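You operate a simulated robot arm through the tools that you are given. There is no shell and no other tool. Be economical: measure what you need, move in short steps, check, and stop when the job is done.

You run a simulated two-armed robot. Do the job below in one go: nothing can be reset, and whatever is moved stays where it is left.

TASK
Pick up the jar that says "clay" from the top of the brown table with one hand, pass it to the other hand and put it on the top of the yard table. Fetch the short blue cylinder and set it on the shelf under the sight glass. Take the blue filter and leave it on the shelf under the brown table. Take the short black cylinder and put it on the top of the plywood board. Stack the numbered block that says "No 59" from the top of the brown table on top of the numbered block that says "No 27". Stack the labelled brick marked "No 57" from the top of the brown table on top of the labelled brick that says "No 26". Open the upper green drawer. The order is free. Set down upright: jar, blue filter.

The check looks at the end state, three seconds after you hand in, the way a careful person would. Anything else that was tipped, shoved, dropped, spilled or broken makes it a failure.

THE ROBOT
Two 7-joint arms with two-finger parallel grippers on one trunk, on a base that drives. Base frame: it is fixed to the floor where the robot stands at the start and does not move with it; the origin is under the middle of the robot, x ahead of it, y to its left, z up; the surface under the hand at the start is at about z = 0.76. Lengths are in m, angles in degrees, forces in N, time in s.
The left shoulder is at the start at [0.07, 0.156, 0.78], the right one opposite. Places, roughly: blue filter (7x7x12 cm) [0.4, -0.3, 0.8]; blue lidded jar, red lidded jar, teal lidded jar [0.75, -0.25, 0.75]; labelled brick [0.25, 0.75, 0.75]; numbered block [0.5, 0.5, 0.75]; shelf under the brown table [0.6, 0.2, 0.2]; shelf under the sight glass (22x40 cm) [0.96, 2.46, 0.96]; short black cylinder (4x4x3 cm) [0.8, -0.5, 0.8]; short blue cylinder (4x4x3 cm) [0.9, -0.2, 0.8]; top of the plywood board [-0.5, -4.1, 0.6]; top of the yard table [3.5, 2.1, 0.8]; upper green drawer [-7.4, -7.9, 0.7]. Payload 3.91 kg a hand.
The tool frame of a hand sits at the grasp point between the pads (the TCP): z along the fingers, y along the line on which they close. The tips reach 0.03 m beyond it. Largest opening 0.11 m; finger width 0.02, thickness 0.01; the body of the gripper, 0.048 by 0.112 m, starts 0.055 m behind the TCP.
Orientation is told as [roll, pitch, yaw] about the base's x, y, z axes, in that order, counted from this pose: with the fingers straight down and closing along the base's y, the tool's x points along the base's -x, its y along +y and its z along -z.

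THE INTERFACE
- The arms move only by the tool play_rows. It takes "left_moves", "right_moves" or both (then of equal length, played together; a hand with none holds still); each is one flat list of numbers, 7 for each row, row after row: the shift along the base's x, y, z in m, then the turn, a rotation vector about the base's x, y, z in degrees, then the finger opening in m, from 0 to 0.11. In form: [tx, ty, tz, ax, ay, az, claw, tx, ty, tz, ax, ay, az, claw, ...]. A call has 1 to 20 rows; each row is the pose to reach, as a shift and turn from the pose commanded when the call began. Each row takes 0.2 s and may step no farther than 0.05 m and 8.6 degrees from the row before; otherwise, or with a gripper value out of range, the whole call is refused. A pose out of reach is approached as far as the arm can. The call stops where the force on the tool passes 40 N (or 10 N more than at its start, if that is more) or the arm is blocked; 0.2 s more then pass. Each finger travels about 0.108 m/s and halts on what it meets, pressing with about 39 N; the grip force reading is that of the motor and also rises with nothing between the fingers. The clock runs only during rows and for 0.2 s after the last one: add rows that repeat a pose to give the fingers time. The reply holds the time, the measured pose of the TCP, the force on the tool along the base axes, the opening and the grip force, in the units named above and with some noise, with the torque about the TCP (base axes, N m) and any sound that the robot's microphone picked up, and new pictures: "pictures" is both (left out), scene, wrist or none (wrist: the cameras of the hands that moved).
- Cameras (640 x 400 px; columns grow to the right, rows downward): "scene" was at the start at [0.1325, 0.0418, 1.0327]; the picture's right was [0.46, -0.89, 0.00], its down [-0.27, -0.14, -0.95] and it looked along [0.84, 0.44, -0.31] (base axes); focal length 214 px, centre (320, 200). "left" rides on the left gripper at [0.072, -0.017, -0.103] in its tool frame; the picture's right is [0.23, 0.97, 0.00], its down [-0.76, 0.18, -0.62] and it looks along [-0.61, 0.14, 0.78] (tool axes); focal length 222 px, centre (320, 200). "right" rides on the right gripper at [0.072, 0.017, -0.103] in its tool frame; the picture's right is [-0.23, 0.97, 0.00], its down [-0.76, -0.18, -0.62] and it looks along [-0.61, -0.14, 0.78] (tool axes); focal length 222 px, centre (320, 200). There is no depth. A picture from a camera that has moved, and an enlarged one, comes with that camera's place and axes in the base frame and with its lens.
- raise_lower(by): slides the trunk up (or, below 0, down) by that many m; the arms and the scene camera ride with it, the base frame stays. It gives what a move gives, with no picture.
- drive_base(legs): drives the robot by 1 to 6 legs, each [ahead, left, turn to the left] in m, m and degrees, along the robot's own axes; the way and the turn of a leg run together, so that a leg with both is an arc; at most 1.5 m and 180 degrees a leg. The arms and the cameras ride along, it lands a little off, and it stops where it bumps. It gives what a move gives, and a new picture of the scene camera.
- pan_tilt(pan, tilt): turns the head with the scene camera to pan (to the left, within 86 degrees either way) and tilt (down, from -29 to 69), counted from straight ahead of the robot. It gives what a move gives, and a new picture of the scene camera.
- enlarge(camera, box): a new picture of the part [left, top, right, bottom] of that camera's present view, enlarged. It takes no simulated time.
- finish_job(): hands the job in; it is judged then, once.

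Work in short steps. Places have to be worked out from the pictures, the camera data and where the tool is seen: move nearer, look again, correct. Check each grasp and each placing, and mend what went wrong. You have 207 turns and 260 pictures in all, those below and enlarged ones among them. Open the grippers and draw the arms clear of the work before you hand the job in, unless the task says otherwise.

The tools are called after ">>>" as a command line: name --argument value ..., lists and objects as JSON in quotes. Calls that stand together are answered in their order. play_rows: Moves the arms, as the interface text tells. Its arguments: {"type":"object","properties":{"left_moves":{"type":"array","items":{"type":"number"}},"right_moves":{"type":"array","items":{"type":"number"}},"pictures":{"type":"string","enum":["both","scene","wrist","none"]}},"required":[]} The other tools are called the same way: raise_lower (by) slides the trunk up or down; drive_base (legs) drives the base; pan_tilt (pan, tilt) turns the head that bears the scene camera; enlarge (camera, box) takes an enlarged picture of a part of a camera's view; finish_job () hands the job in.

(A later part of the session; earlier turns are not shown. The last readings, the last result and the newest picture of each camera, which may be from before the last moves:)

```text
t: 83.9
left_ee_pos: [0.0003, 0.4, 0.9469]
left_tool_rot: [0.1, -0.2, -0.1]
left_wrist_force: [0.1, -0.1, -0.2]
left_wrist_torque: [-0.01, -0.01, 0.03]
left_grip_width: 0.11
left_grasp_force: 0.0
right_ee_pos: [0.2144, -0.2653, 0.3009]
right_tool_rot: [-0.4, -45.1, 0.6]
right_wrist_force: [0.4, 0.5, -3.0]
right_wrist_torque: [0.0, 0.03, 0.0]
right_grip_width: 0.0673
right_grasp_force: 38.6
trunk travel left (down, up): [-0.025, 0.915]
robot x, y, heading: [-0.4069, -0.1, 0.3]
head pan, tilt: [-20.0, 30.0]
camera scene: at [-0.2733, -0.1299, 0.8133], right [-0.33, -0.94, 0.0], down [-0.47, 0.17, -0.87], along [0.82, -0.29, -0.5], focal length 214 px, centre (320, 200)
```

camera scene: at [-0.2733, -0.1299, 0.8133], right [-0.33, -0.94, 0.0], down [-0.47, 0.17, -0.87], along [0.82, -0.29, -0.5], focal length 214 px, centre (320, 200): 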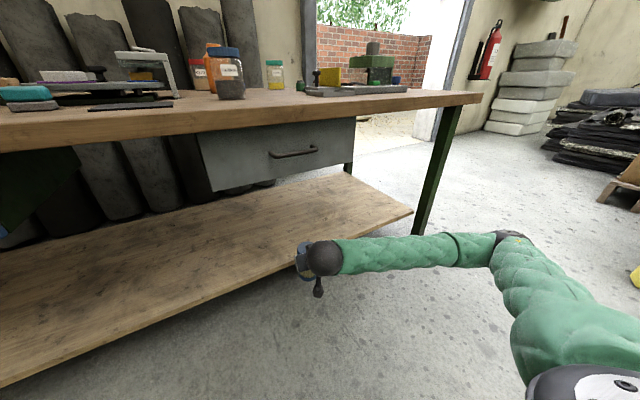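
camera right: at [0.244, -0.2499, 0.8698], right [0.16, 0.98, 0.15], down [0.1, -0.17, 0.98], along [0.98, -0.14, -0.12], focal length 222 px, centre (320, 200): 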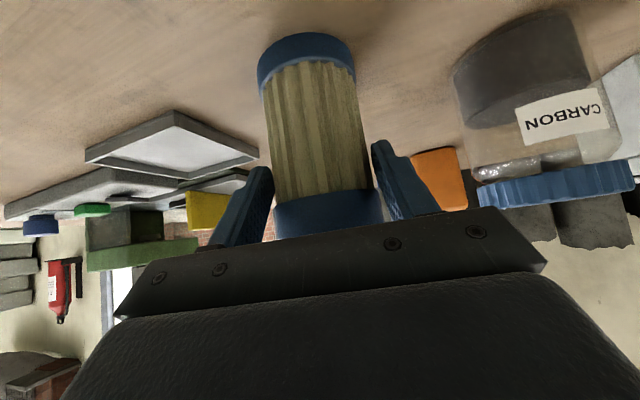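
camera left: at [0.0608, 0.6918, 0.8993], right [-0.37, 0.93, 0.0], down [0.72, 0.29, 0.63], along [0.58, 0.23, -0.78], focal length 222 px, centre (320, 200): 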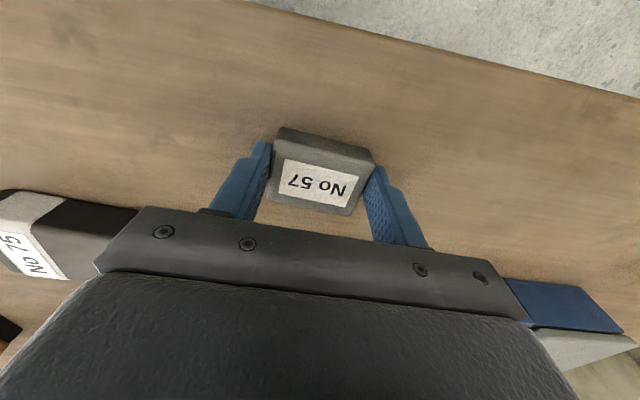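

Check the left arm's clearance before driving on.

>>> pan_tilt --pan 60 --tilt 20

```text
t: 85.4
left_ee_pos: [0.0008, 0.3991, 0.947]
left_tool_rot: [0.1, -0.2, 0.0]
left_wrist_force: [0.1, 0.3, 0.0]
left_wrist_torque: [-0.01, -0.01, 0.0]
left_grip_width: 0.1101
left_grasp_force: 0.2
right_ee_pos: [0.2153, -0.2659, 0.3006]
right_tool_rot: [-0.5, -45.0, 0.6]
right_wrist_force: [0.3, 0.1, -2.3]
right_wrist_torque: [0.01, 0.07, 0.0]
right_grip_width: 0.0674
right_grasp_force: 39.1
trunk travel left (down, up): [-0.025, 0.915]
robot x, y, heading: [-0.4107, -0.1013, 0.5]
head pan, tilt: [60.0, 20.0]
camera scene: at [-0.3126, -0.0188, 0.8294], right [0.87, -0.49, 0.0], down [-0.17, -0.3, -0.94], along [0.46, 0.82, -0.34], focal length 214 px, centre (320, 200)
```

scene: 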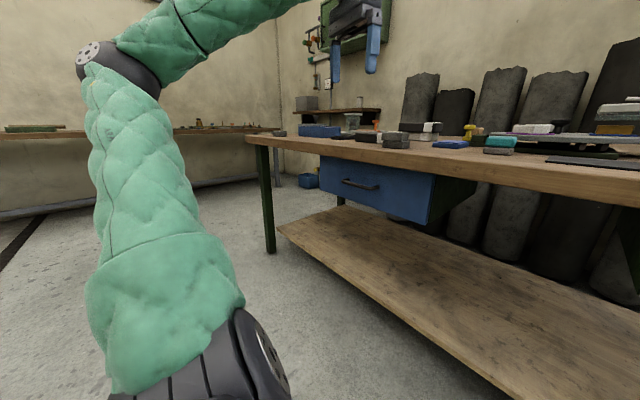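

Clear. Drive forward 0.28.

>>> drive_base --legs '[[0.28, 0.0, 0]]'

>>> pan_tilt --pan -25 --tilt 40

>>> play_rows --right_moves '[0, 0, -0.001, 0, 0, 0, 0.04]' --pictures "wrist"

```text
t: 87.3
left_ee_pos: [0.2795, 0.4018, 0.9456]
left_tool_rot: [0.2, -0.1, -0.1]
left_wrist_force: [-0.2, 0.5, 0.0]
left_wrist_torque: [0.02, -0.01, -0.01]
left_grip_width: 0.1099
left_grasp_force: 0.0
right_ee_pos: [0.4938, -0.263, 0.3011]
right_tool_rot: [-0.5, -45.0, 0.6]
right_wrist_force: [-0.8, 0.2, -2.7]
right_wrist_torque: [-0.02, 0.07, -0.05]
right_grip_width: 0.0672
right_grasp_force: 39.1
trunk travel left (down, up): [-0.025, 0.915]
robot x, y, heading: [-0.1322, -0.0933, 0.3]
head pan, tilt: [60.0, 20.0]
camera scene: at [-0.0336, -0.0166, 0.8294], right [0.87, -0.49, 0.0], down [-0.17, -0.3, -0.94], along [0.46, 0.82, -0.34], focal length 214 px, centre (320, 200)
```

scene: 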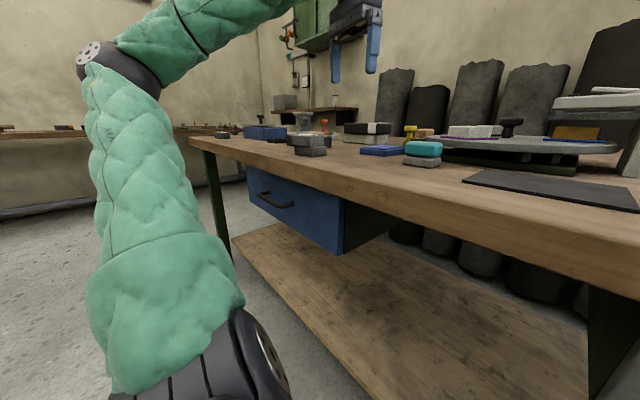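

```text
t: 88.9
left_ee_pos: [0.2799, 0.4027, 0.9464]
left_tool_rot: [0.1, -0.3, -0.1]
left_wrist_force: [1.3, -0.7, -0.2]
left_wrist_torque: [-0.01, 0.0, 0.07]
left_grip_width: 0.1101
left_grasp_force: 0.0
right_ee_pos: [0.493, -0.264, 0.3009]
right_tool_rot: [-0.6, -45.0, 0.5]
right_wrist_force: [-0.5, 0.0, -2.6]
right_wrist_torque: [-0.02, 0.05, -0.04]
right_grip_width: 0.0674
right_grasp_force: 38.4
trunk travel left (down, up): [-0.025, 0.915]
robot x, y, heading: [-0.1272, -0.0969, 0.5]
head pan, tilt: [-25.0, 40.0]
camera scene: at [-0.0021, -0.1329, 0.798], right [-0.41, -0.91, 0.0], down [-0.59, 0.27, -0.77], along [0.7, -0.32, -0.64], focal length 214 px, centre (320, 200)
```

scene: 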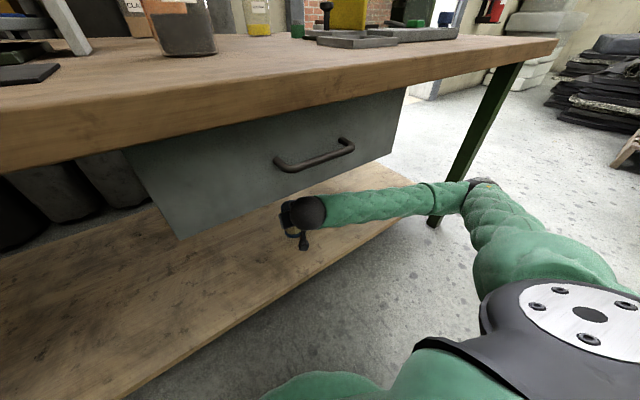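

```text
t: 89.3
left_ee_pos: [0.2794, 0.4023, 0.9469]
left_tool_rot: [0.1, -0.3, -0.1]
left_wrist_force: [0.4, 0.0, 0.6]
left_wrist_torque: [0.02, 0.0, 0.0]
left_grip_width: 0.1103
left_grasp_force: 0.1
right_ee_pos: [0.4941, -0.2633, 0.2987]
right_tool_rot: [-0.5, -45.1, 0.7]
right_wrist_force: [-0.1, -0.2, -3.1]
right_wrist_torque: [-0.01, 0.05, -0.02]
right_grip_width: 0.0673
right_grasp_force: 39.0
trunk travel left (down, up): [-0.025, 0.915]
robot x, y, heading: [-0.1297, -0.0961, 0.4]
head pan, tilt: [-25.0, 40.0]
camera right: at [0.3681, -0.2473, 0.322], right [0.16, 0.98, 0.15], down [0.1, -0.17, 0.98], along [0.98, -0.14, -0.12], focal length 222 px, centre (320, 200)
```

right: 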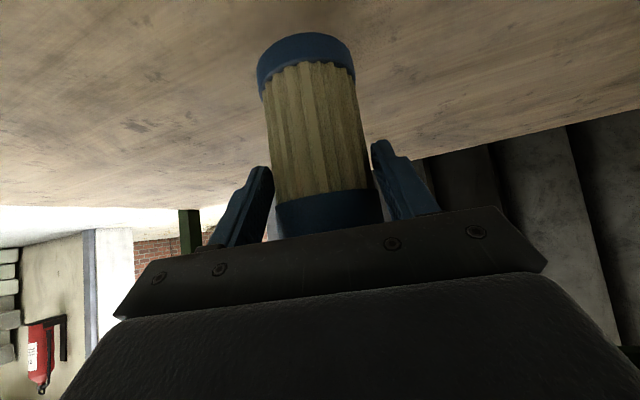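

Filter is over the shelf. Lower gently to contact.

>>> play_rows --right_moves '[0, 0, -0.02, 0, 0, 0, 0.04, 0, 0, -0.035, 0, 0, 0, 0.04, 0, 0, -0.045, 0, 0, 0, 0.04, 0, 0, -0.05, 0, 0, 0, 0.04, 0, 0, -0.055, 0, 0, 0, 0.04]' --pictures "wrist"

```text
t: 90.5
left_ee_pos: [0.2779, 0.4028, 0.9463]
left_tool_rot: [0.0, -0.3, -0.1]
left_wrist_force: [-0.1, 0.0, 1.0]
left_wrist_torque: [-0.04, -0.03, -0.03]
left_grip_width: 0.1101
left_grasp_force: 0.1
right_ee_pos: [0.4941, -0.2624, 0.2474]
right_tool_rot: [-0.4, -45.3, 0.5]
right_wrist_force: [-2.6, 1.1, 35.6]
right_wrist_torque: [0.2, -0.66, 0.03]
right_grip_width: 0.0673
right_grasp_force: 39.0
trunk travel left (down, up): [-0.025, 0.915]
robot x, y, heading: [-0.1239, -0.0943, 0.5]
head pan, tilt: [-25.0, 40.0]
camera right: at [0.368, -0.2467, 0.2691], right [0.15, 0.98, 0.16], down [0.1, -0.17, 0.98], along [0.98, -0.14, -0.12], focal length 222 px, centre (320, 200)
```

right: 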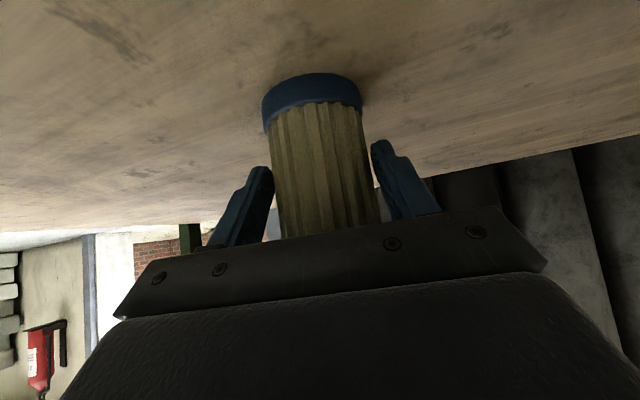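

Contact came earlier (shelf at ≈0.18) and the filter slid a little in the fingers. I relieve the pressure first.

>>> play_rows --right_moves '[0, 0, 0.003, 0, 0, 0, 0.04, 0, 0, 0.005, 0, 0, 0, 0.04]' --pictures "none"

```text
t: 91.1
left_ee_pos: [0.2789, 0.4027, 0.9459]
left_tool_rot: [0.1, -0.2, 0.0]
left_wrist_force: [-0.5, -0.1, 0.0]
left_wrist_torque: [-0.01, -0.05, -0.03]
left_grip_width: 0.1101
left_grasp_force: 0.0
right_ee_pos: [0.4934, -0.2647, 0.2476]
right_tool_rot: [-0.6, -44.6, 0.7]
right_wrist_force: [0.7, 1.0, 1.3]
right_wrist_torque: [0.15, -0.23, 0.13]
right_grip_width: 0.0671
right_grasp_force: 39.1
trunk travel left (down, up): [-0.025, 0.915]
robot x, y, heading: [-0.1324, -0.0966, 0.1]
head pan, tilt: [-25.0, 40.0]
```

Pressure relieved (≈1 N). Open, then check before withdrawing.

>>> play_rows --right_moves '[0, 0, 0, 0, 0, 0, 0.075, 0, 0, 0, 0, 0, 0, 0.09, 0, 0, 0, 0, 0, 0, 0.11, 0, 0, 0, 0, 0, 0, 0.11]' --pictures "wrist"

```text
t: 92.1
left_ee_pos: [0.2801, 0.4021, 0.9481]
left_tool_rot: [0.1, -0.2, -0.1]
left_wrist_force: [-1.0, -0.4, 0.8]
left_wrist_torque: [-0.03, 0.0, -0.01]
left_grip_width: 0.11
left_grasp_force: 0.0
right_ee_pos: [0.4936, -0.263, 0.2502]
right_tool_rot: [-0.4, -45.0, 0.7]
right_wrist_force: [0.2, -0.6, -0.8]
right_wrist_torque: [-0.01, 0.02, 0.0]
right_grip_width: 0.1099
right_grasp_force: 0.1
trunk travel left (down, up): [-0.025, 0.915]
robot x, y, heading: [-0.1276, -0.1004, 0.4]
head pan, tilt: [-25.0, 40.0]
camera right: at [0.368, -0.2475, 0.2723], right [0.16, 0.98, 0.15], down [0.1, -0.17, 0.98], along [0.98, -0.14, -0.12], focal length 222 px, centre (320, 200)
```

right: 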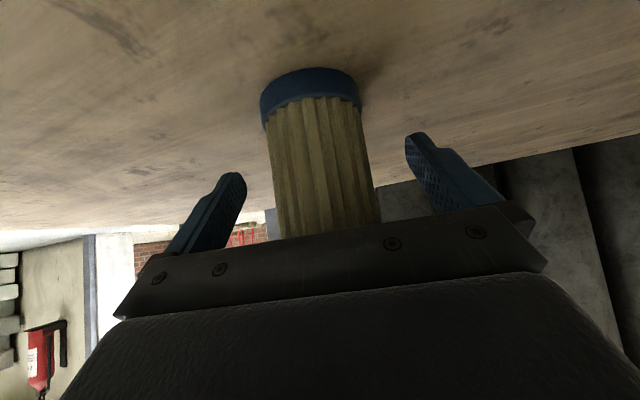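

The filter stands upright. Withdraw straight back by driving the base, then look.

>>> drive_base --legs '[[-0.15, 0.0, 0], [-0.5, 0, 0]]'

>>> pan_tilt --pan 0 --tilt 15

```text
t: 96.0
left_ee_pos: [-0.3713, 0.3988, 0.9464]
left_tool_rot: [0.0, -0.1, 0.0]
left_wrist_force: [0.5, -0.7, -0.9]
left_wrist_torque: [-0.01, 0.0, -0.02]
left_grip_width: 0.11
left_grasp_force: 0.0
right_ee_pos: [-0.1562, -0.2681, 0.2498]
right_tool_rot: [-0.5, -44.9, 0.6]
right_wrist_force: [0.3, -0.5, 0.3]
right_wrist_torque: [0.0, 0.01, 0.02]
right_grip_width: 0.1099
right_grasp_force: 0.1
trunk travel left (down, up): [-0.025, 0.915]
robot x, y, heading: [-0.7848, -0.0996, 0.8]
head pan, tilt: [-25.0, 40.0]
camera scene: at [-0.6524, -0.1376, 0.798], right [-0.41, -0.91, 0.0], down [-0.59, 0.27, -0.77], along [0.7, -0.32, -0.64], focal length 214 px, centre (320, 200)
```

scene: 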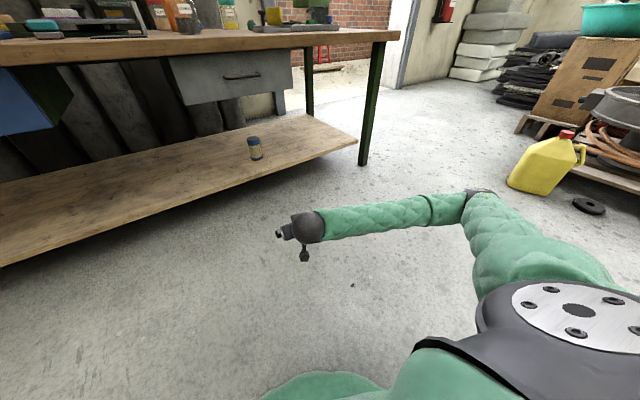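

```text
t: 96.9
left_ee_pos: [-0.3706, 0.3987, 0.9468]
left_tool_rot: [0.1, -0.2, -0.1]
left_wrist_force: [-0.1, -0.3, -0.6]
left_wrist_torque: [0.0, -0.01, 0.01]
left_grip_width: 0.1103
left_grasp_force: 0.2
right_ee_pos: [-0.1548, -0.2677, 0.2492]
right_tool_rot: [-0.6, -45.1, 0.6]
right_wrist_force: [0.6, -0.7, -0.4]
right_wrist_torque: [0.0, -0.01, 0.03]
right_grip_width: 0.1102
right_grasp_force: 0.0
trunk travel left (down, up): [-0.025, 0.915]
robot x, y, heading: [-0.779, -0.1057, 0.3]
head pan, tilt: [0.0, 15.0]
camera scene: at [-0.6364, -0.1016, 0.8374], right [0.01, -1.0, 0.0], down [-0.26, 0.0, -0.97], along [0.97, 0.01, -0.26], focal length 214 px, centre (320, 200)
```

scene: 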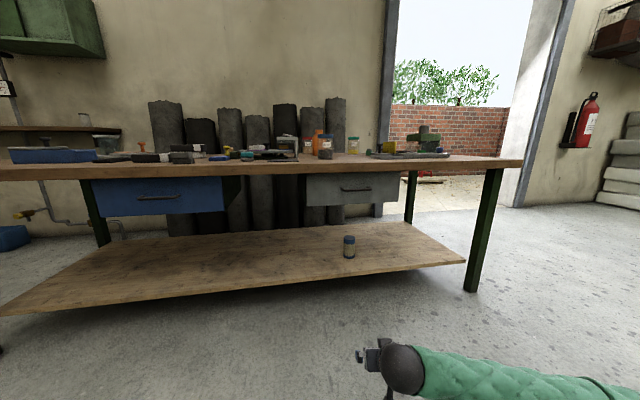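

The filter stands upright on the shelf. Next: raise the trunk, bring the right hand back to vertical and prepare for the clay jar.

>>> raise_lower --by 0.4

>>> raise_lower --by 0.15

>>> play_rows --right_moves '[0.01, 0, 0.04, 0, 6, 0, 0.11, 0.03, 0, 0.08, 0, 12, 0, 0.11, 0.05, 0, 0.12, 0, 18, 0, 0.11, 0.07, 0, 0.16, 0, 24, 0, 0.11, 0.09, 0, 0.2, 0, 30, 0, 0.11, 0.1, 0, 0.24, 0, 36, 0, 0.11, 0.1, 0, 0.28, 0, 41, 0, 0.11, 0.1, 0, 0.32, 0, 45, 0, 0.11, 0.1, 0, 0.36, 0, 45, 0, 0.11]' --pictures "none"

```text
t: 100.8
left_ee_pos: [-0.3705, 0.3975, 1.3472]
left_tool_rot: [0.1, -0.2, -0.1]
left_wrist_force: [-0.6, -0.6, -0.3]
left_wrist_torque: [0.02, -0.01, 0.03]
left_grip_width: 0.11
left_grasp_force: 0.0
right_ee_pos: [-0.1558, -0.2686, 0.6497]
right_tool_rot: [-0.6, -45.1, 0.6]
right_wrist_force: [0.3, 0.2, -0.2]
right_wrist_torque: [0.05, -0.02, 0.0]
right_grip_width: 0.1101
right_grasp_force: 0.0
trunk travel left (down, up): [-0.425, 0.515]
robot x, y, heading: [-0.777, -0.1021, 0.4]
head pan, tilt: [0.0, 15.0]
```

```text
t: 102.5
left_ee_pos: [-0.37, 0.397, 1.496]
left_tool_rot: [0.1, -0.2, -0.2]
left_wrist_force: [-0.4, -0.6, -0.6]
left_wrist_torque: [-0.02, 0.0, 0.04]
left_grip_width: 0.11
left_grasp_force: 0.0
right_ee_pos: [-0.1558, -0.2685, 0.7996]
right_tool_rot: [-0.5, -45.0, 0.6]
right_wrist_force: [-0.8, 0.2, -0.5]
right_wrist_torque: [0.01, 0.02, 0.0]
right_grip_width: 0.1099
right_grasp_force: 0.0
trunk travel left (down, up): [-0.575, 0.365]
robot x, y, heading: [-0.7798, -0.1, 0.8]
head pan, tilt: [0.0, 15.0]
```

```text
t: 104.5
left_ee_pos: [-0.372, 0.399, 1.4968]
left_tool_rot: [0.1, -0.3, -0.1]
left_wrist_force: [-0.6, -0.3, 0.6]
left_wrist_torque: [-0.01, 0.0, 0.03]
left_grip_width: 0.1102
left_grasp_force: 0.0
right_ee_pos: [-0.0578, -0.2671, 1.1594]
right_tool_rot: [0.0, -0.1, 0.5]
right_wrist_force: [-0.4, 0.7, 0.8]
right_wrist_torque: [-0.02, -0.02, 0.0]
right_grip_width: 0.1102
right_grasp_force: 0.1
trunk travel left (down, up): [-0.575, 0.365]
robot x, y, heading: [-0.7775, -0.1013, 0.5]
head pan, tilt: [0.0, 15.0]
```

>>> drive_base --legs '[[0.6, 0.15, 0], [0.15, 0, 10.5]]'

>>> pan_tilt --pan -18 --tilt 35

```text
t: 109.0
left_ee_pos: [0.2849, 0.6309, 1.4954]
left_tool_rot: [-0.1, -0.1, 10.2]
left_wrist_force: [0.6, 0.9, 0.2]
left_wrist_torque: [0.01, 0.02, -0.01]
left_grip_width: 0.11
left_grasp_force: 0.0
right_ee_pos: [0.7108, 0.0305, 1.159]
right_tool_rot: [0.0, 0.1, 10.7]
right_wrist_force: [0.2, 0.5, 0.7]
right_wrist_torque: [-0.04, 0.0, 0.02]
right_grip_width: 0.1097
right_grasp_force: 0.1
trunk travel left (down, up): [-0.575, 0.365]
robot x, y, heading: [-0.0287, 0.0683, 10.8]
head pan, tilt: [0.0, 15.0]
camera scene: at [0.1115, 0.0926, 1.3874], right [0.19, -0.98, 0.0], down [-0.26, -0.05, -0.97], along [0.95, 0.18, -0.26], focal length 214 px, centre (320, 200)
```

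scene: 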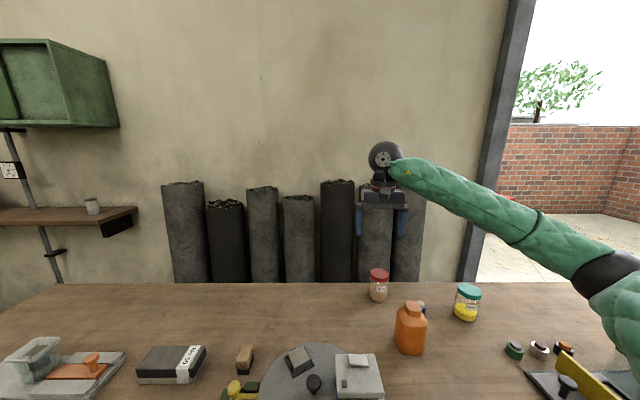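

```text
t: 109.8
left_ee_pos: [0.2828, 0.6302, 1.4961]
left_tool_rot: [0.1, -0.2, 10.2]
left_wrist_force: [-0.3, -1.2, 0.1]
left_wrist_torque: [-0.01, 0.0, -0.03]
left_grip_width: 0.1099
left_grasp_force: 0.1
right_ee_pos: [0.7097, 0.0302, 1.1596]
right_tool_rot: [0.1, 0.0, 10.6]
right_wrist_force: [-0.4, -0.3, 0.7]
right_wrist_torque: [-0.05, 0.01, 0.02]
right_grip_width: 0.1098
right_grasp_force: 0.0
trunk travel left (down, up): [-0.575, 0.365]
robot x, y, heading: [-0.0339, 0.0661, 10.8]
head pan, tilt: [-18.0, 35.0]
camera scene: at [0.1053, 0.0632, 1.3557], right [-0.13, -0.99, 0.0], down [-0.57, 0.07, -0.82], along [0.81, -0.1, -0.57], focal length 214 px, centre (320, 200)
```

scene: 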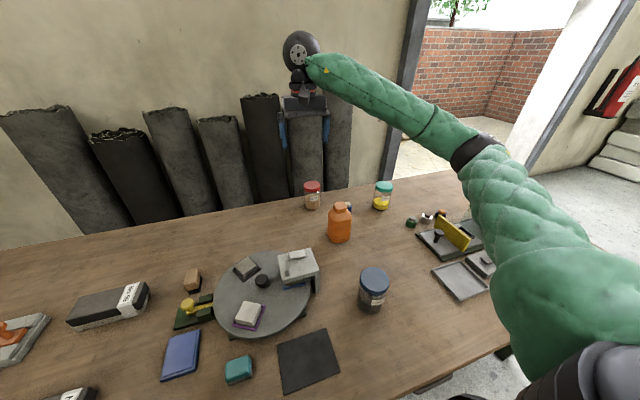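

The jar is at ≈(0.908,−0.005). Move the right hand above it.

>>> play_rows --right_moves '[0.04, -0.006, -0.02, 0, 0, 0, 0.11, 0.08, -0.012, -0.04, 0, 0, 0, 0.11, 0.12, -0.018, -0.06, 0, 0, 0, 0.11, 0.15, -0.024, -0.08, 0, 0, 0, 0.11, 0.18, -0.03, -0.1, 0, 0, 0, 0.11, 0.185, -0.034, -0.12, 0, 0, 0, 0.11]' --pictures "wrist"

```text
t: 111.2
left_ee_pos: [0.2837, 0.6297, 1.4971]
left_tool_rot: [0.1, -0.2, 10.3]
left_wrist_force: [-0.1, 0.2, 0.4]
left_wrist_torque: [-0.02, 0.0, 0.01]
left_grip_width: 0.11
left_grasp_force: 0.1
right_ee_pos: [0.8968, -0.0052, 1.0385]
right_tool_rot: [0.0, 0.0, 10.7]
right_wrist_force: [0.0, -1.0, -0.7]
right_wrist_torque: [-0.03, -0.01, -0.01]
right_grip_width: 0.1101
right_grasp_force: 0.1
trunk travel left (down, up): [-0.575, 0.365]
robot x, y, heading: [-0.0291, 0.0642, 10.5]
head pan, tilt: [-18.0, 35.0]
camera right: at [0.8202, -0.0017, 1.1427], right [0.04, 1.0, 0.0], down [0.78, -0.03, 0.62], along [0.62, -0.03, -0.78], focal length 222 px, centre (320, 200)
```

right: 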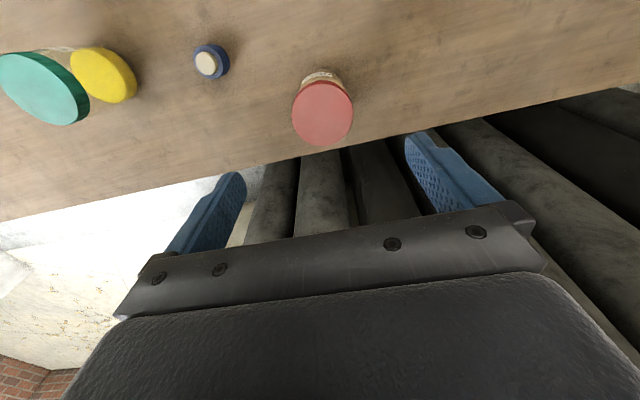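

Lid centre ≈(0.904,−0.004), top z≈0.875, diameter ≈7 cm. Descend to TCP 0.868, gripping the lid region.

>>> play_rows --right_moves '[0.004, 0.001, -0.04, 0, 0, 0, 0.11, 0.007, 0.001, -0.08, 0, 0, 0, 0.11, 0.007, 0.001, -0.12, 0, 0, 0, 0.11, 0.007, 0.001, -0.15, 0, 0, 0, 0.11, 0.007, 0.001, -0.17, 0, 0, 0, 0.11, 0.007, 0.001, -0.17, 0, 0, 0, 0.11]' --pictures "both"

```text
t: 112.6
left_ee_pos: [0.2834, 0.6303, 1.4962]
left_tool_rot: [0.1, -0.1, 10.3]
left_wrist_force: [0.2, 0.0, 0.4]
left_wrist_torque: [0.0, 0.01, -0.03]
left_grip_width: 0.11
left_grasp_force: 0.0
right_ee_pos: [0.9026, -0.0024, 0.869]
right_tool_rot: [0.0, 0.1, 10.6]
right_wrist_force: [-0.7, -0.3, 0.0]
right_wrist_torque: [-0.01, 0.0, -0.03]
right_grip_width: 0.1099
right_grasp_force: 0.0
trunk travel left (down, up): [-0.575, 0.365]
robot x, y, heading: [-0.0321, 0.0681, 10.6]
head pan, tilt: [-18.0, 35.0]
camera scene: at [0.1059, 0.0634, 1.3555], right [-0.13, -0.99, 0.0], down [-0.57, 0.07, -0.82], along [0.81, -0.1, -0.57], focal length 214 px, centre (320, 200)
camera right: at [0.8266, -0.0004, 0.9726], right [0.04, 1.0, 0.0], down [0.78, -0.03, 0.62], along [0.62, -0.03, -0.78], focal length 222 px, centre (320, 200)
```

scene: 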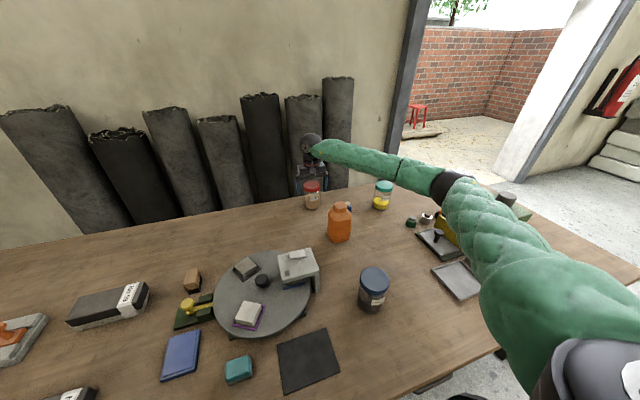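
right: 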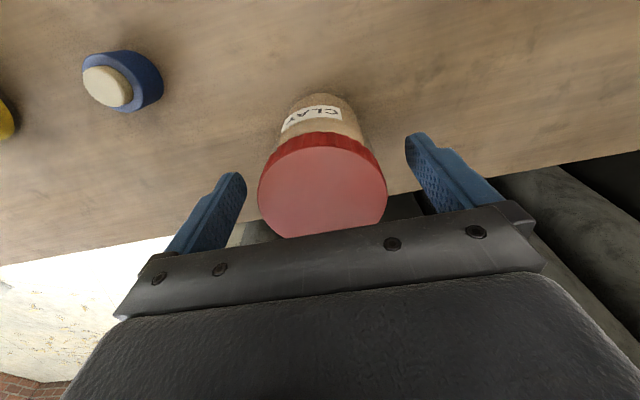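

Centred on the lid. Close and lift a little.

>>> play_rows --right_moves '[0, 0, 0, 0, 0, 0, 0.08, 0, 0, 0, 0, 0, 0, 0.05, 0, 0, 0, 0, 0, 0, 0.04, 0, 0, 0, 0, 0, 0, 0.04, 0, 0, 0.02, 0, 0, 0, 0.04, 0, 0, 0.05, 0, 0, 0, 0.04, 0, 0, 0.08, 0, 0, 0, 0.04]' --pictures "both"

```text
t: 114.2
left_ee_pos: [0.2832, 0.6303, 1.4964]
left_tool_rot: [0.0, -0.1, 10.2]
left_wrist_force: [0.3, -0.1, 0.7]
left_wrist_torque: [0.0, -0.02, -0.02]
left_grip_width: 0.11
left_grasp_force: 0.1
right_ee_pos: [0.9025, -0.0027, 0.9494]
right_tool_rot: [-0.1, 0.0, 10.6]
right_wrist_force: [0.0, 0.1, -3.0]
right_wrist_torque: [-0.01, -0.02, -0.01]
right_grip_width: 0.075
right_grasp_force: 39.0
trunk travel left (down, up): [-0.575, 0.365]
robot x, y, heading: [-0.033, 0.0654, 10.8]
head pan, tilt: [-18.0, 35.0]
camera scene: at [0.1057, 0.0635, 1.3555], right [-0.13, -0.99, 0.0], down [-0.57, 0.07, -0.82], along [0.81, -0.1, -0.57], focal length 214 px, centre (320, 200)
camera right: at [0.8267, -0.0005, 1.0529], right [0.04, 1.0, 0.0], down [0.78, -0.03, 0.62], along [0.62, -0.03, -0.78], focal length 222 px, centre (320, 200)
```

scene: 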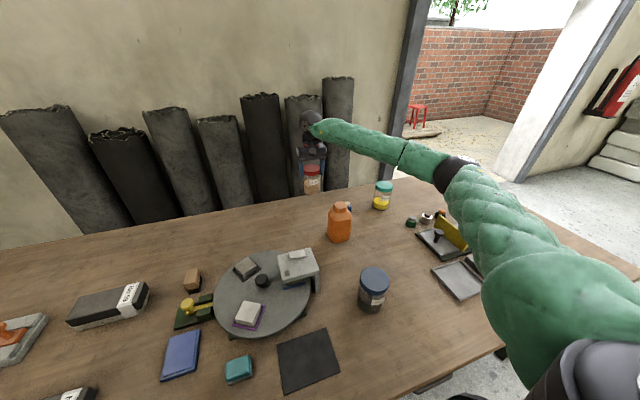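
right: 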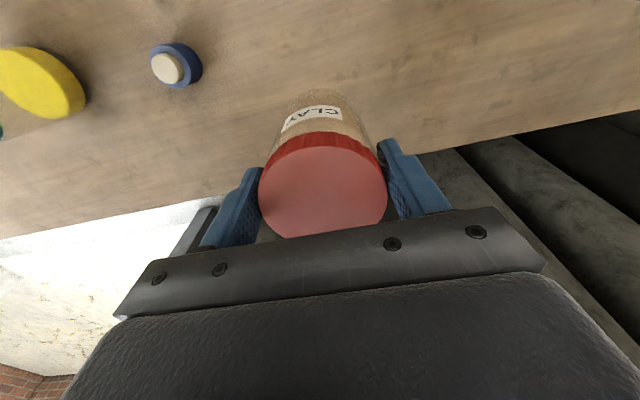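

Jar lifted safely. Raise it more and back away to free space, squaring the robot to heading 0 for the handover.

>>> play_rows --right_moves '[-0.01, 0, 0.04, 0, 0, 0, 0.04, -0.02, 0, 0.08, 0, 0, 0, 0.04, -0.04, 0, 0.12, 0, 0, 0, 0.04, -0.06, 0, 0.16, 0, 0, 0, 0.04, -0.08, 0, 0.2, 0, 0, 0, 0.04, -0.1, 0, 0.24, 0, 0, 0, 0.04]' --pictures "none"

>>> drive_base --legs '[[-0.5, 0, 0], [0, 0, -10.7]]'

```text
t: 115.6
left_ee_pos: [0.2821, 0.6305, 1.4962]
left_tool_rot: [0.0, -0.3, 10.2]
left_wrist_force: [0.3, 0.1, -0.2]
left_wrist_torque: [-0.02, 0.0, 0.01]
left_grip_width: 0.1097
left_grasp_force: 0.1
right_ee_pos: [0.8021, -0.0015, 1.1897]
right_tool_rot: [0.0, -0.1, 10.7]
right_wrist_force: [0.2, 0.4, -3.8]
right_wrist_torque: [0.05, 0.01, 0.03]
right_grip_width: 0.0752
right_grasp_force: 38.5
trunk travel left (down, up): [-0.575, 0.365]
robot x, y, heading: [-0.0303, 0.0656, 10.8]
head pan, tilt: [-18.0, 35.0]
```

```text
t: 119.2
left_ee_pos: [-0.1084, 0.4678, 1.4974]
left_tool_rot: [0.1, -0.2, -0.5]
left_wrist_force: [0.4, 0.4, -0.2]
left_wrist_torque: [0.01, 0.0, -0.01]
left_grip_width: 0.1098
left_grasp_force: 0.1
right_ee_pos: [0.2867, -0.2497, 1.1879]
right_tool_rot: [-0.1, 0.1, 0.0]
right_wrist_force: [-0.6, -0.6, -2.8]
right_wrist_torque: [0.0, -0.02, 0.03]
right_grip_width: 0.0746
right_grasp_force: 39.4
trunk travel left (down, up): [-0.575, 0.365]
robot x, y, heading: [-0.5192, -0.0253, 0.1]
head pan, tilt: [-18.0, 35.0]
camera scene: at [-0.3875, -0.0565, 1.3555], right [-0.31, -0.95, 0.0], down [-0.55, 0.18, -0.82], along [0.78, -0.25, -0.57], focal length 214 px, centre (320, 200)
```

scene: 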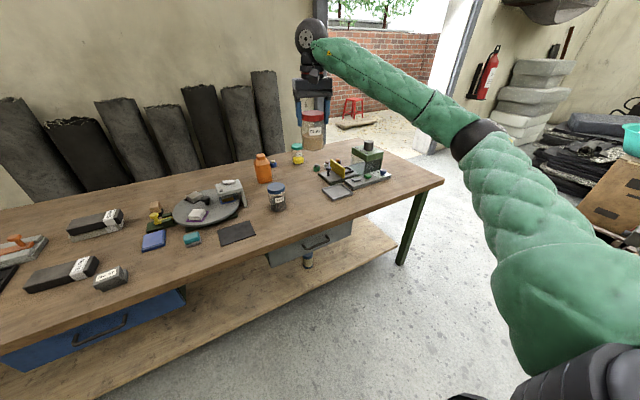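

Now prepare the handover: right hand turns +90° and moves inward with the jar; left hand turns to point right and 30° down, stopping 15 cm short of the jar body.

>>> play_rows --left_moves '[0.021, -0.0356, -0.0227, -3.59, 3.59, 6.23, 0.11, 0.0423, -0.0712, -0.0454, -7.19, 7.19, 12.45, 0.11, 0.0635, -0.1068, -0.0681, -10.78, 10.78, 18.68, 0.11, 0.0846, -0.1425, -0.0908, -14.38, 14.38, 24.91, 0.11, 0.1058, -0.178, -0.1135, -17.97, 17.97, 31.14, 0.11, 0.127, -0.2137, -0.1362, -21.56, 21.56, 37.36, 0.11, 0.148, -0.2493, -0.1588, -25.16, 25.16, 43.59, 0.11, 0.169, -0.285, -0.1815, -28.75, 28.75, 49.82, 0.11, 0.19, -0.3205, -0.2042, -32.35, 32.35, 56.04, 0.11, 0.2115, -0.356, -0.227, -35.94, 35.94, 62.27, 0.11, 0.2327, -0.3918, -0.2496, -39.53, 39.53, 68.5, 0.11, 0.2538, -0.4274, -0.2723, -43.13, 43.13, 74.72, 0.11, 0.275, -0.463, -0.295, -46.72, 46.72, 80.95, 0.11]' --right_moves '[-0.0092, 0.0092, 0, 0, 0, 6.92, 0.04, -0.0185, 0.0185, 0, 0, 0, 13.85, 0.04, -0.0277, 0.0277, 0, 0, 0, 20.77, 0.04, -0.0369, 0.0369, 0, 0, 0, 27.69, 0.04, -0.0462, 0.0462, 0, 0, 0, 34.6, 0.04, -0.0554, 0.0554, 0, 0, 0, 41.5, 0.04, -0.0646, 0.0646, 0, 0, 0, 48.5, 0.04, -0.0738, 0.0738, 0, 0, 0, 55.4, 0.04, -0.083, 0.083, 0, 0, 0, 62.3, 0.04, -0.0923, 0.0923, 0, 0, 0, 69.2, 0.04, -0.1015, 0.1015, 0, 0, 0, 76.2, 0.04, -0.1108, 0.1108, 0, 0, 0, 83.1, 0.04, -0.12, 0.12, 0, 0, 0, 90, 0.04]' --pictures "both"

```text
t: 122.0
left_ee_pos: [0.1681, 0.0055, 1.2005]
left_tool_rot: [-0.5, 59.9, 89.5]
left_wrist_force: [-0.8, 0.5, -0.6]
left_wrist_torque: [0.02, 0.01, -0.06]
left_grip_width: 0.1102
left_grasp_force: 0.1
right_ee_pos: [0.0365, -0.0589, 1.1817]
right_tool_rot: [0.3, -0.2, 87.2]
right_wrist_force: [-0.1, 0.0, -2.5]
right_wrist_torque: [-0.02, 0.07, 0.02]
right_grip_width: 0.0751
right_grasp_force: 38.8
right hand out of reach, approached as far as the arm can: row 9, 10, 11, 12, 13
trunk travel left (down, up): [-0.575, 0.365]
robot x, y, heading: [-0.5229, -0.0273, 0.0]
head pan, tilt: [-18.0, 35.0]
camera scene: at [-0.3861, -0.0561, 1.3553], right [-0.31, -0.95, 0.0], down [-0.55, 0.18, -0.82], along [0.78, -0.25, -0.58], focal length 214 px, centre (320, 200)
camera right: at [0.0144, -0.1316, 1.2854], right [-0.96, 0.27, 0.01], down [0.22, 0.75, 0.62], along [0.17, 0.6, -0.78], focal length 222 px, centre (320, 200)
camera left: at [0.1845, 0.0574, 1.3163], right [-0.98, -0.11, 0.19], down [-0.17, 0.92, -0.35], along [-0.14, -0.37, -0.92], focal length 222 px, centre (320, 200)
```

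scene: 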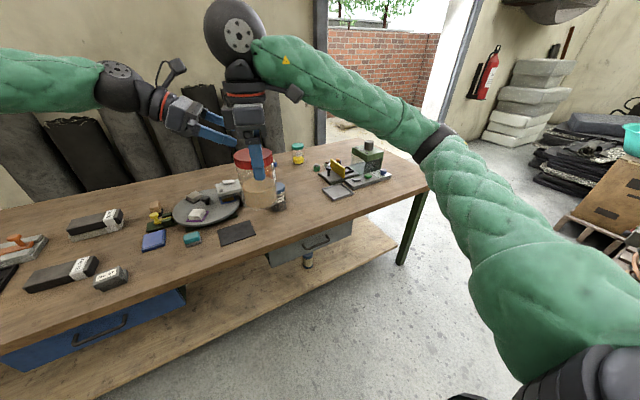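
right: 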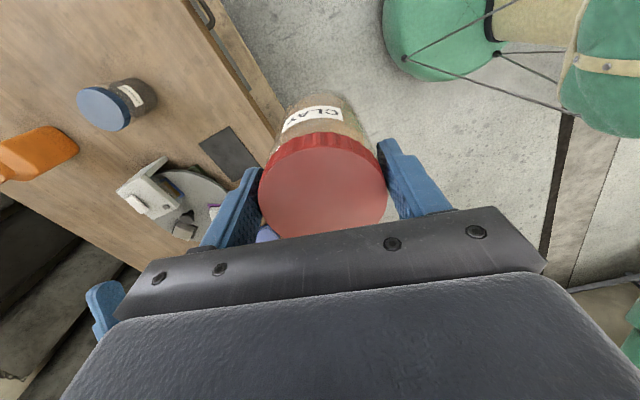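
left: 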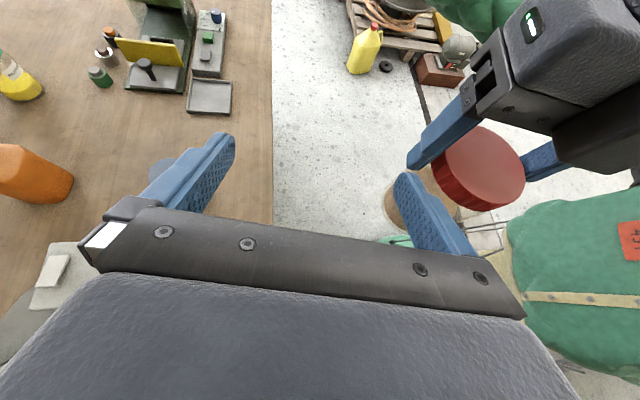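

The left hand is in the right attitude. The right one stopped short at (0.037,−0.059), holding the jar upright; I align the left hand with it, moving away first and then sideways.

>>> play_rows --left_moves '[0, 0.04, 0.02, 0, 0, 0, 0.11, 0, 0.08, 0.03, 0, 0, 0, 0.11, -0.045, 0.08, 0.02, 0, 0, 0, 0.11, -0.09, 0.08, 0.01, 0, 0, 0, 0.11, -0.1315, 0.075, 0, 0, 0, 0, 0.11, -0.1315, 0.075, 0, 0, 0, 0, 0.11]' --pictures "both"

```text
t: 123.5
left_ee_pos: [0.0355, 0.081, 1.2012]
left_tool_rot: [-0.8, 59.8, 89.1]
left_wrist_force: [0.4, -0.5, 0.3]
left_wrist_torque: [-0.01, 0.0, -0.03]
left_grip_width: 0.1098
left_grasp_force: 0.1
right_ee_pos: [0.0357, -0.0588, 1.1814]
right_tool_rot: [0.2, -0.2, 87.2]
right_wrist_force: [0.4, 0.0, -3.1]
right_wrist_torque: [0.01, -0.01, -0.01]
right_grip_width: 0.0752
right_grasp_force: 38.7
trunk travel left (down, up): [-0.575, 0.365]
robot x, y, heading: [-0.5236, -0.0261, 0.1]
head pan, tilt: [-18.0, 35.0]
camera scene: at [-0.3868, -0.0556, 1.3554], right [-0.31, -0.95, 0.0], down [-0.55, 0.18, -0.82], along [0.78, -0.25, -0.57], focal length 214 px, centre (320, 200)
camera left: at [0.0515, 0.1341, 1.3164], right [-0.98, -0.11, 0.19], down [-0.17, 0.92, -0.35], along [-0.14, -0.37, -0.92], focal length 222 px, centre (320, 200)
```

scene: 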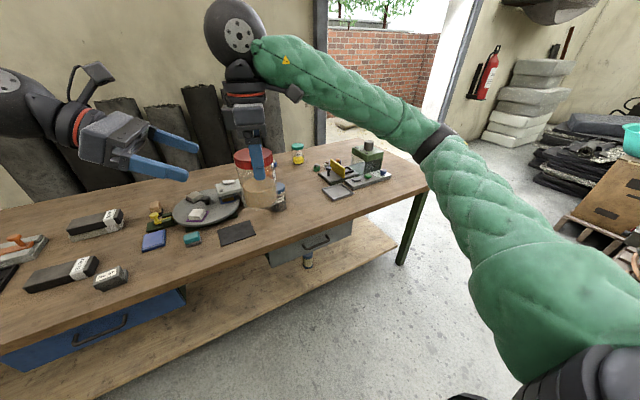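
left: 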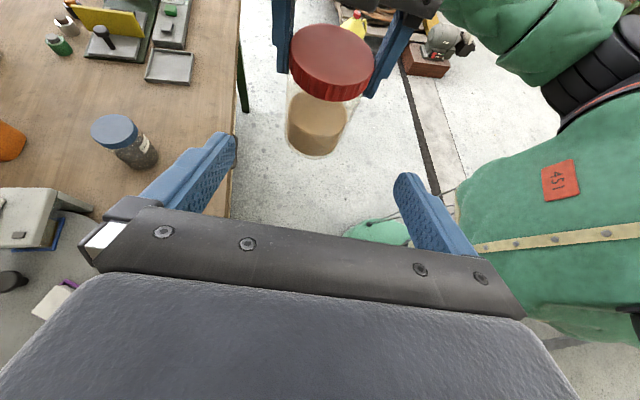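

The jar sits squarely between the left fingers' path. Approach along the tool axis.

>>> play_rows --left_moves '[0, -0.035, -0.023, 0, 0, 0, 0.11, 0, -0.07, -0.046, 0, 0, 0, 0.11, 0, -0.1, -0.068, 0, 0, 0, 0.11, 0, -0.12, -0.08, 0, 0, 0, 0.11, 0, -0.131, -0.089, 0, 0, 0, 0.11, 0, -0.131, -0.089, 0, 0, 0, 0.11]' --pictures "both"

```text
t: 124.8
left_ee_pos: [0.0352, -0.05, 1.1126]
left_tool_rot: [-0.9, 59.8, 89.1]
left_wrist_force: [-1.6, 9.8, 4.3]
left_wrist_torque: [-0.3, -0.06, 0.1]
left_grip_width: 0.1099
left_grasp_force: 0.3
right_ee_pos: [0.0349, -0.0592, 1.1811]
right_tool_rot: [0.1, -0.1, 87.1]
right_wrist_force: [0.9, -9.1, -7.5]
right_wrist_torque: [-0.43, -0.01, -0.1]
right_grip_width: 0.0752
right_grasp_force: 38.8
trunk travel left (down, up): [-0.575, 0.365]
robot x, y, heading: [-0.52, -0.0275, -0.2]
head pan, tilt: [-18.0, 35.0]
camera scene: at [-0.3877, -0.0557, 1.3555], right [-0.31, -0.95, 0.0], down [-0.55, 0.18, -0.82], along [0.78, -0.25, -0.57], focal length 214 px, centre (320, 200)
camera left: at [0.0501, 0.0028, 1.2272], right [-0.98, -0.11, 0.19], down [-0.17, 0.92, -0.35], along [-0.14, -0.37, -0.92], focal length 222 px, centre (320, 200)
```

scene: 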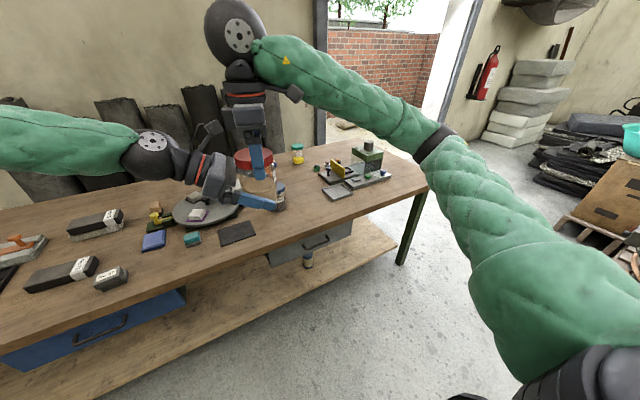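
left: 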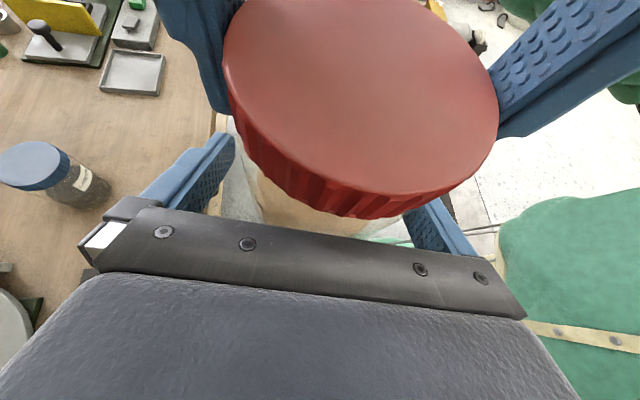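

The palm touches the jar (≈10 N). Back off 6 mm along the axis, then close the left hand.

>>> play_rows --left_moves '[0, 0.004, 0.002, 0, 0, 0, 0.11, 0, 0.007, 0.003, 0, 0, 0, 0.11, 0, 0.007, 0.003, 0, 0, 0, 0.09, 0, 0.007, 0.003, 0, 0, 0, 0.07, 0, 0.007, 0.003, 0, 0, 0, 0.05, 0, 0.007, 0.003, 0, 0, 0, 0.05]' --pictures "wrist"

```text
t: 126.2
left_ee_pos: [0.034, -0.0418, 1.1147]
left_tool_rot: [-0.7, 59.9, 89.2]
left_wrist_force: [7.9, -3.7, 0.0]
left_wrist_torque: [0.1, 0.48, 0.0]
left_grip_width: 0.0756
left_grasp_force: 38.9
right_ee_pos: [0.0355, -0.0587, 1.1826]
right_tool_rot: [0.2, -0.2, 87.2]
right_wrist_force: [-7.8, 2.0, -1.2]
right_wrist_torque: [0.07, 0.06, 0.13]
right_grip_width: 0.0749
right_grasp_force: 38.9
trunk travel left (down, up): [-0.575, 0.365]
robot x, y, heading: [-0.5224, -0.028, -0.1]
head pan, tilt: [-18.0, 35.0]
camera left: at [0.0506, 0.0096, 1.2305], right [-0.98, -0.11, 0.19], down [-0.17, 0.92, -0.35], along [-0.14, -0.37, -0.92], focal length 222 px, centre (320, 200)
```

left: 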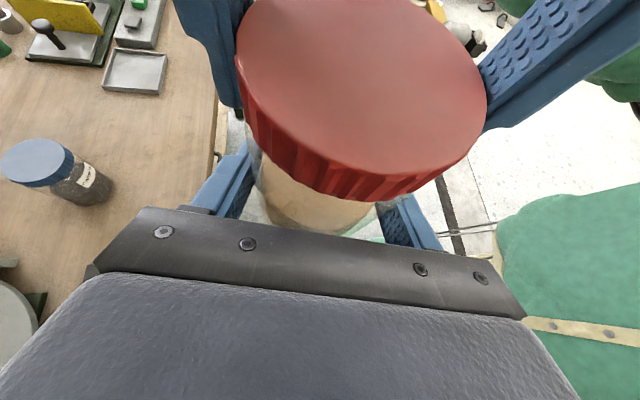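

Both hands hold the jar. Open the right hand and raise it clear.

>>> play_rows --right_moves '[0, 0, 0, 0, 0, 0, 0.085, 0, 0, 0, 0, 0, 0, 0.11, 0, 0, 0, 0, 0, 0, 0.11, 0, 0, 0.03, 0, 0, 0, 0.11, 0, 0, 0.07, 0, 0, 0, 0.11, 0, -0.01, 0.11, 0, 0, 0, 0.11, 0, -0.04, 0.14, 0, 0, 0, 0.11]' --left_moves '[0, 0, 0, 0, 0, 0, 0.05, 0, 0, 0, 0, 0, 0, 0.05, 0, 0, 0, 0, 0, 0, 0.05, 0, 0, 0, 0, 0, 0, 0.05, 0, 0, 0, 0, 0, 0, 0.05, 0, 0, 0, 0, 0, 0, 0.05, 0, 0, 0, 0, 0, 0, 0.05]' --pictures "both"

```text
t: 127.8
left_ee_pos: [0.0339, -0.0434, 1.1149]
left_tool_rot: [-0.8, 59.8, 89.0]
left_wrist_force: [-1.0, -0.5, -1.4]
left_wrist_torque: [0.01, -0.01, -0.02]
left_grip_width: 0.0755
left_grasp_force: 38.7
right_ee_pos: [-0.0084, -0.0748, 1.3114]
right_tool_rot: [0.0, -0.3, 89.1]
right_wrist_force: [0.4, 0.8, 0.4]
right_wrist_torque: [-0.01, -0.02, 0.01]
right_grip_width: 0.1099
right_grasp_force: 0.0
right hand out of reach, approached as far as the arm can: row 4, 5, 6, 7
trunk travel left (down, up): [-0.575, 0.365]
robot x, y, heading: [-0.5219, -0.026, -0.1]
head pan, tilt: [-18.0, 35.0]
camera scene: at [-0.3885, -0.057, 1.3555], right [-0.31, -0.95, 0.0], down [-0.55, 0.18, -0.82], along [0.78, -0.25, -0.57], focal length 214 px, centre (320, 200)
camera right: at [-0.0292, -0.1476, 1.4153], right [-0.97, 0.24, 0.0], down [0.19, 0.76, 0.63], along [0.15, 0.61, -0.78], focal length 222 px, centre (320, 200)
camera left: at [0.0494, 0.0086, 1.231], right [-0.98, -0.11, 0.19], down [-0.17, 0.92, -0.34], along [-0.14, -0.37, -0.92], focal length 222 px, centre (320, 200)
```

scene: 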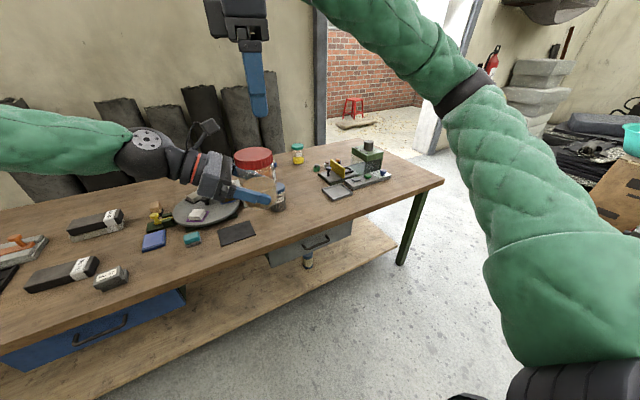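
right: 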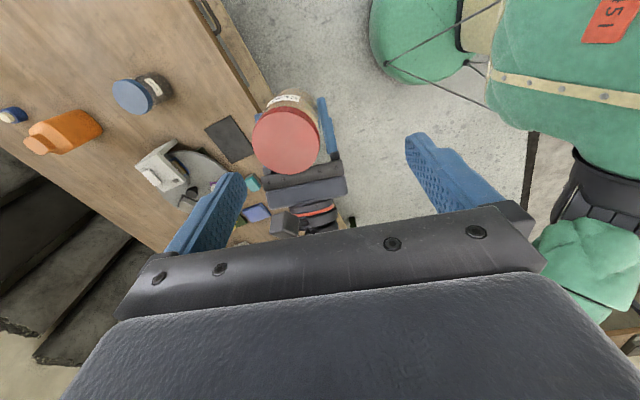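
left: 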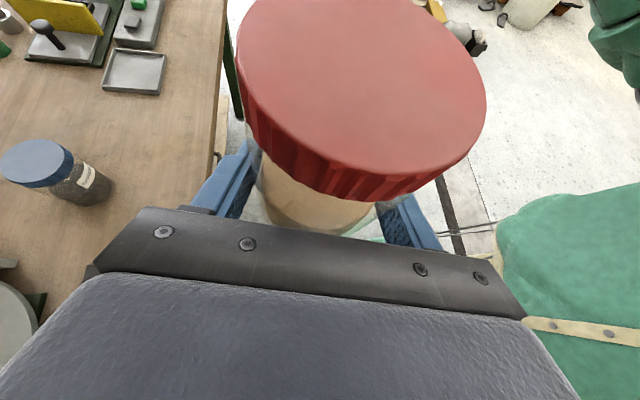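

The left hand holds the jar alone. Now put the right hand back to its side (yaw 0) and survey the route to the yard.

>>> play_rows --right_moves '[0.015, -0.02, 0.01, 0, 0, -8.1, 0.11, 0.03, -0.04, 0.02, 0, 0, -16.2, 0.11, 0.045, -0.06, 0.02, 0, 0, -24.3, 0.11, 0.06, -0.08, 0.02, 0, 0, -32.4, 0.11, 0.075, -0.1, 0.02, 0, 0, -40.5, 0.11, 0.08, -0.12, 0.02, 0, 0, -48.6, 0.11, 0.08, -0.14, 0.02, 0, 0, -56.7, 0.11, 0.08, -0.16, 0.02, 0, 0, -64.8, 0.11, 0.08, -0.18, 0.02, 0, 0, -72.9, 0.11, 0.08, -0.2, 0.02, 0, 0, -81, 0.11, 0.08, -0.2, 0.02, 0, 0, -89, 0.11]' --pictures "none"

>>> pan_tilt --pan -40 --tilt 10

```text
t: 130.2
left_ee_pos: [0.0345, -0.0426, 1.1148]
left_tool_rot: [-0.7, 59.9, 89.0]
left_wrist_force: [-0.6, 0.1, 0.1]
left_wrist_torque: [-0.01, 0.01, -0.03]
left_grip_width: 0.0754
left_grasp_force: 38.9
right_ee_pos: [0.0697, -0.274, 1.33]
right_tool_rot: [-0.1, 0.1, 0.8]
right_wrist_force: [0.2, -0.3, 0.1]
right_wrist_torque: [-0.03, -0.02, 0.0]
right_grip_width: 0.1099
right_grasp_force: 0.1
trunk travel left (down, up): [-0.575, 0.365]
robot x, y, heading: [-0.5235, -0.0279, 0.1]
head pan, tilt: [-18.0, 35.0]
```

```text
t: 131.1
left_ee_pos: [0.0345, -0.0437, 1.1155]
left_tool_rot: [-0.7, 59.8, 89.0]
left_wrist_force: [-0.5, -0.1, 1.1]
left_wrist_torque: [0.01, -0.01, 0.03]
left_grip_width: 0.075
left_grasp_force: 39.2
right_ee_pos: [0.0713, -0.2735, 1.3306]
right_tool_rot: [0.1, 0.1, 1.0]
right_wrist_force: [-0.1, 0.8, -0.5]
right_wrist_torque: [-0.01, 0.02, 0.02]
right_grip_width: 0.1099
right_grasp_force: 0.1
trunk travel left (down, up): [-0.575, 0.365]
robot x, y, heading: [-0.5275, -0.0225, 0.1]
head pan, tilt: [-40.0, 10.0]
camera scene: at [-0.4, -0.0884, 1.3955], right [-0.64, -0.77, 0.0], down [-0.13, 0.11, -0.98], along [0.75, -0.63, -0.17], focal length 214 px, centre (320, 200)
```

scene: 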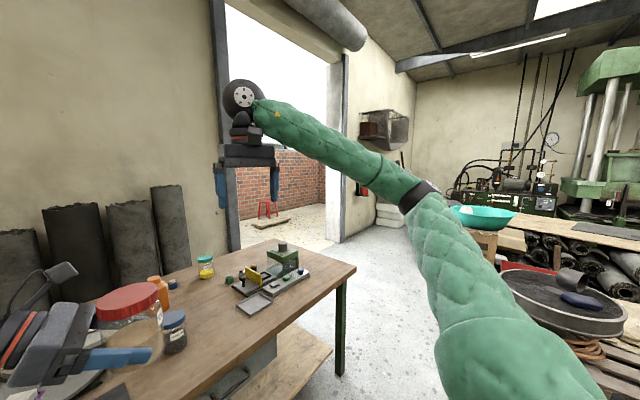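

The doorway lies roughly between (1.8,−0.75) and (2.15,−2.6). I check obstacles on the right side of the way.

>>> pan_tilt --pan -75 --tilt 25

```text
t: 132.2
left_ee_pos: [0.0337, -0.0445, 1.1164]
left_tool_rot: [-0.6, 59.7, 89.2]
left_wrist_force: [0.3, -0.1, 0.7]
left_wrist_torque: [0.03, 0.02, 0.0]
left_grip_width: 0.0751
left_grasp_force: 39.1
right_ee_pos: [0.0708, -0.2746, 1.3304]
right_tool_rot: [0.0, 0.1, 1.0]
right_wrist_force: [0.2, 0.7, 0.3]
right_wrist_torque: [-0.01, 0.01, 0.0]
right_grip_width: 0.11
right_grasp_force: 0.1
trunk travel left (down, up): [-0.575, 0.365]
robot x, y, heading: [-0.5228, -0.0272, -0.1]
head pan, tilt: [-75.0, 25.0]
camera scene: at [-0.4474, -0.1177, 1.3713], right [-0.97, -0.26, 0.0], down [-0.11, 0.41, -0.91], along [0.24, -0.88, -0.42], focal length 214 px, centre (320, 200)
```

scene: 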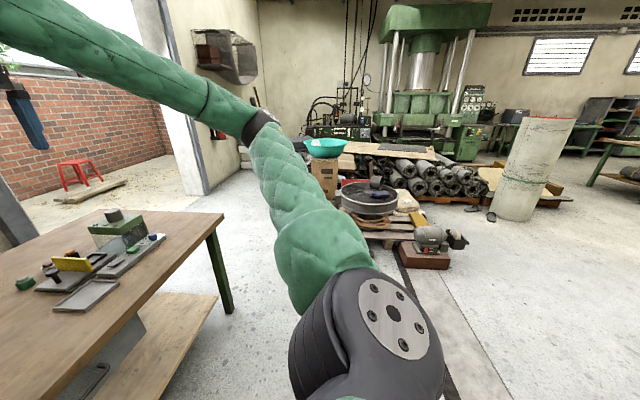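

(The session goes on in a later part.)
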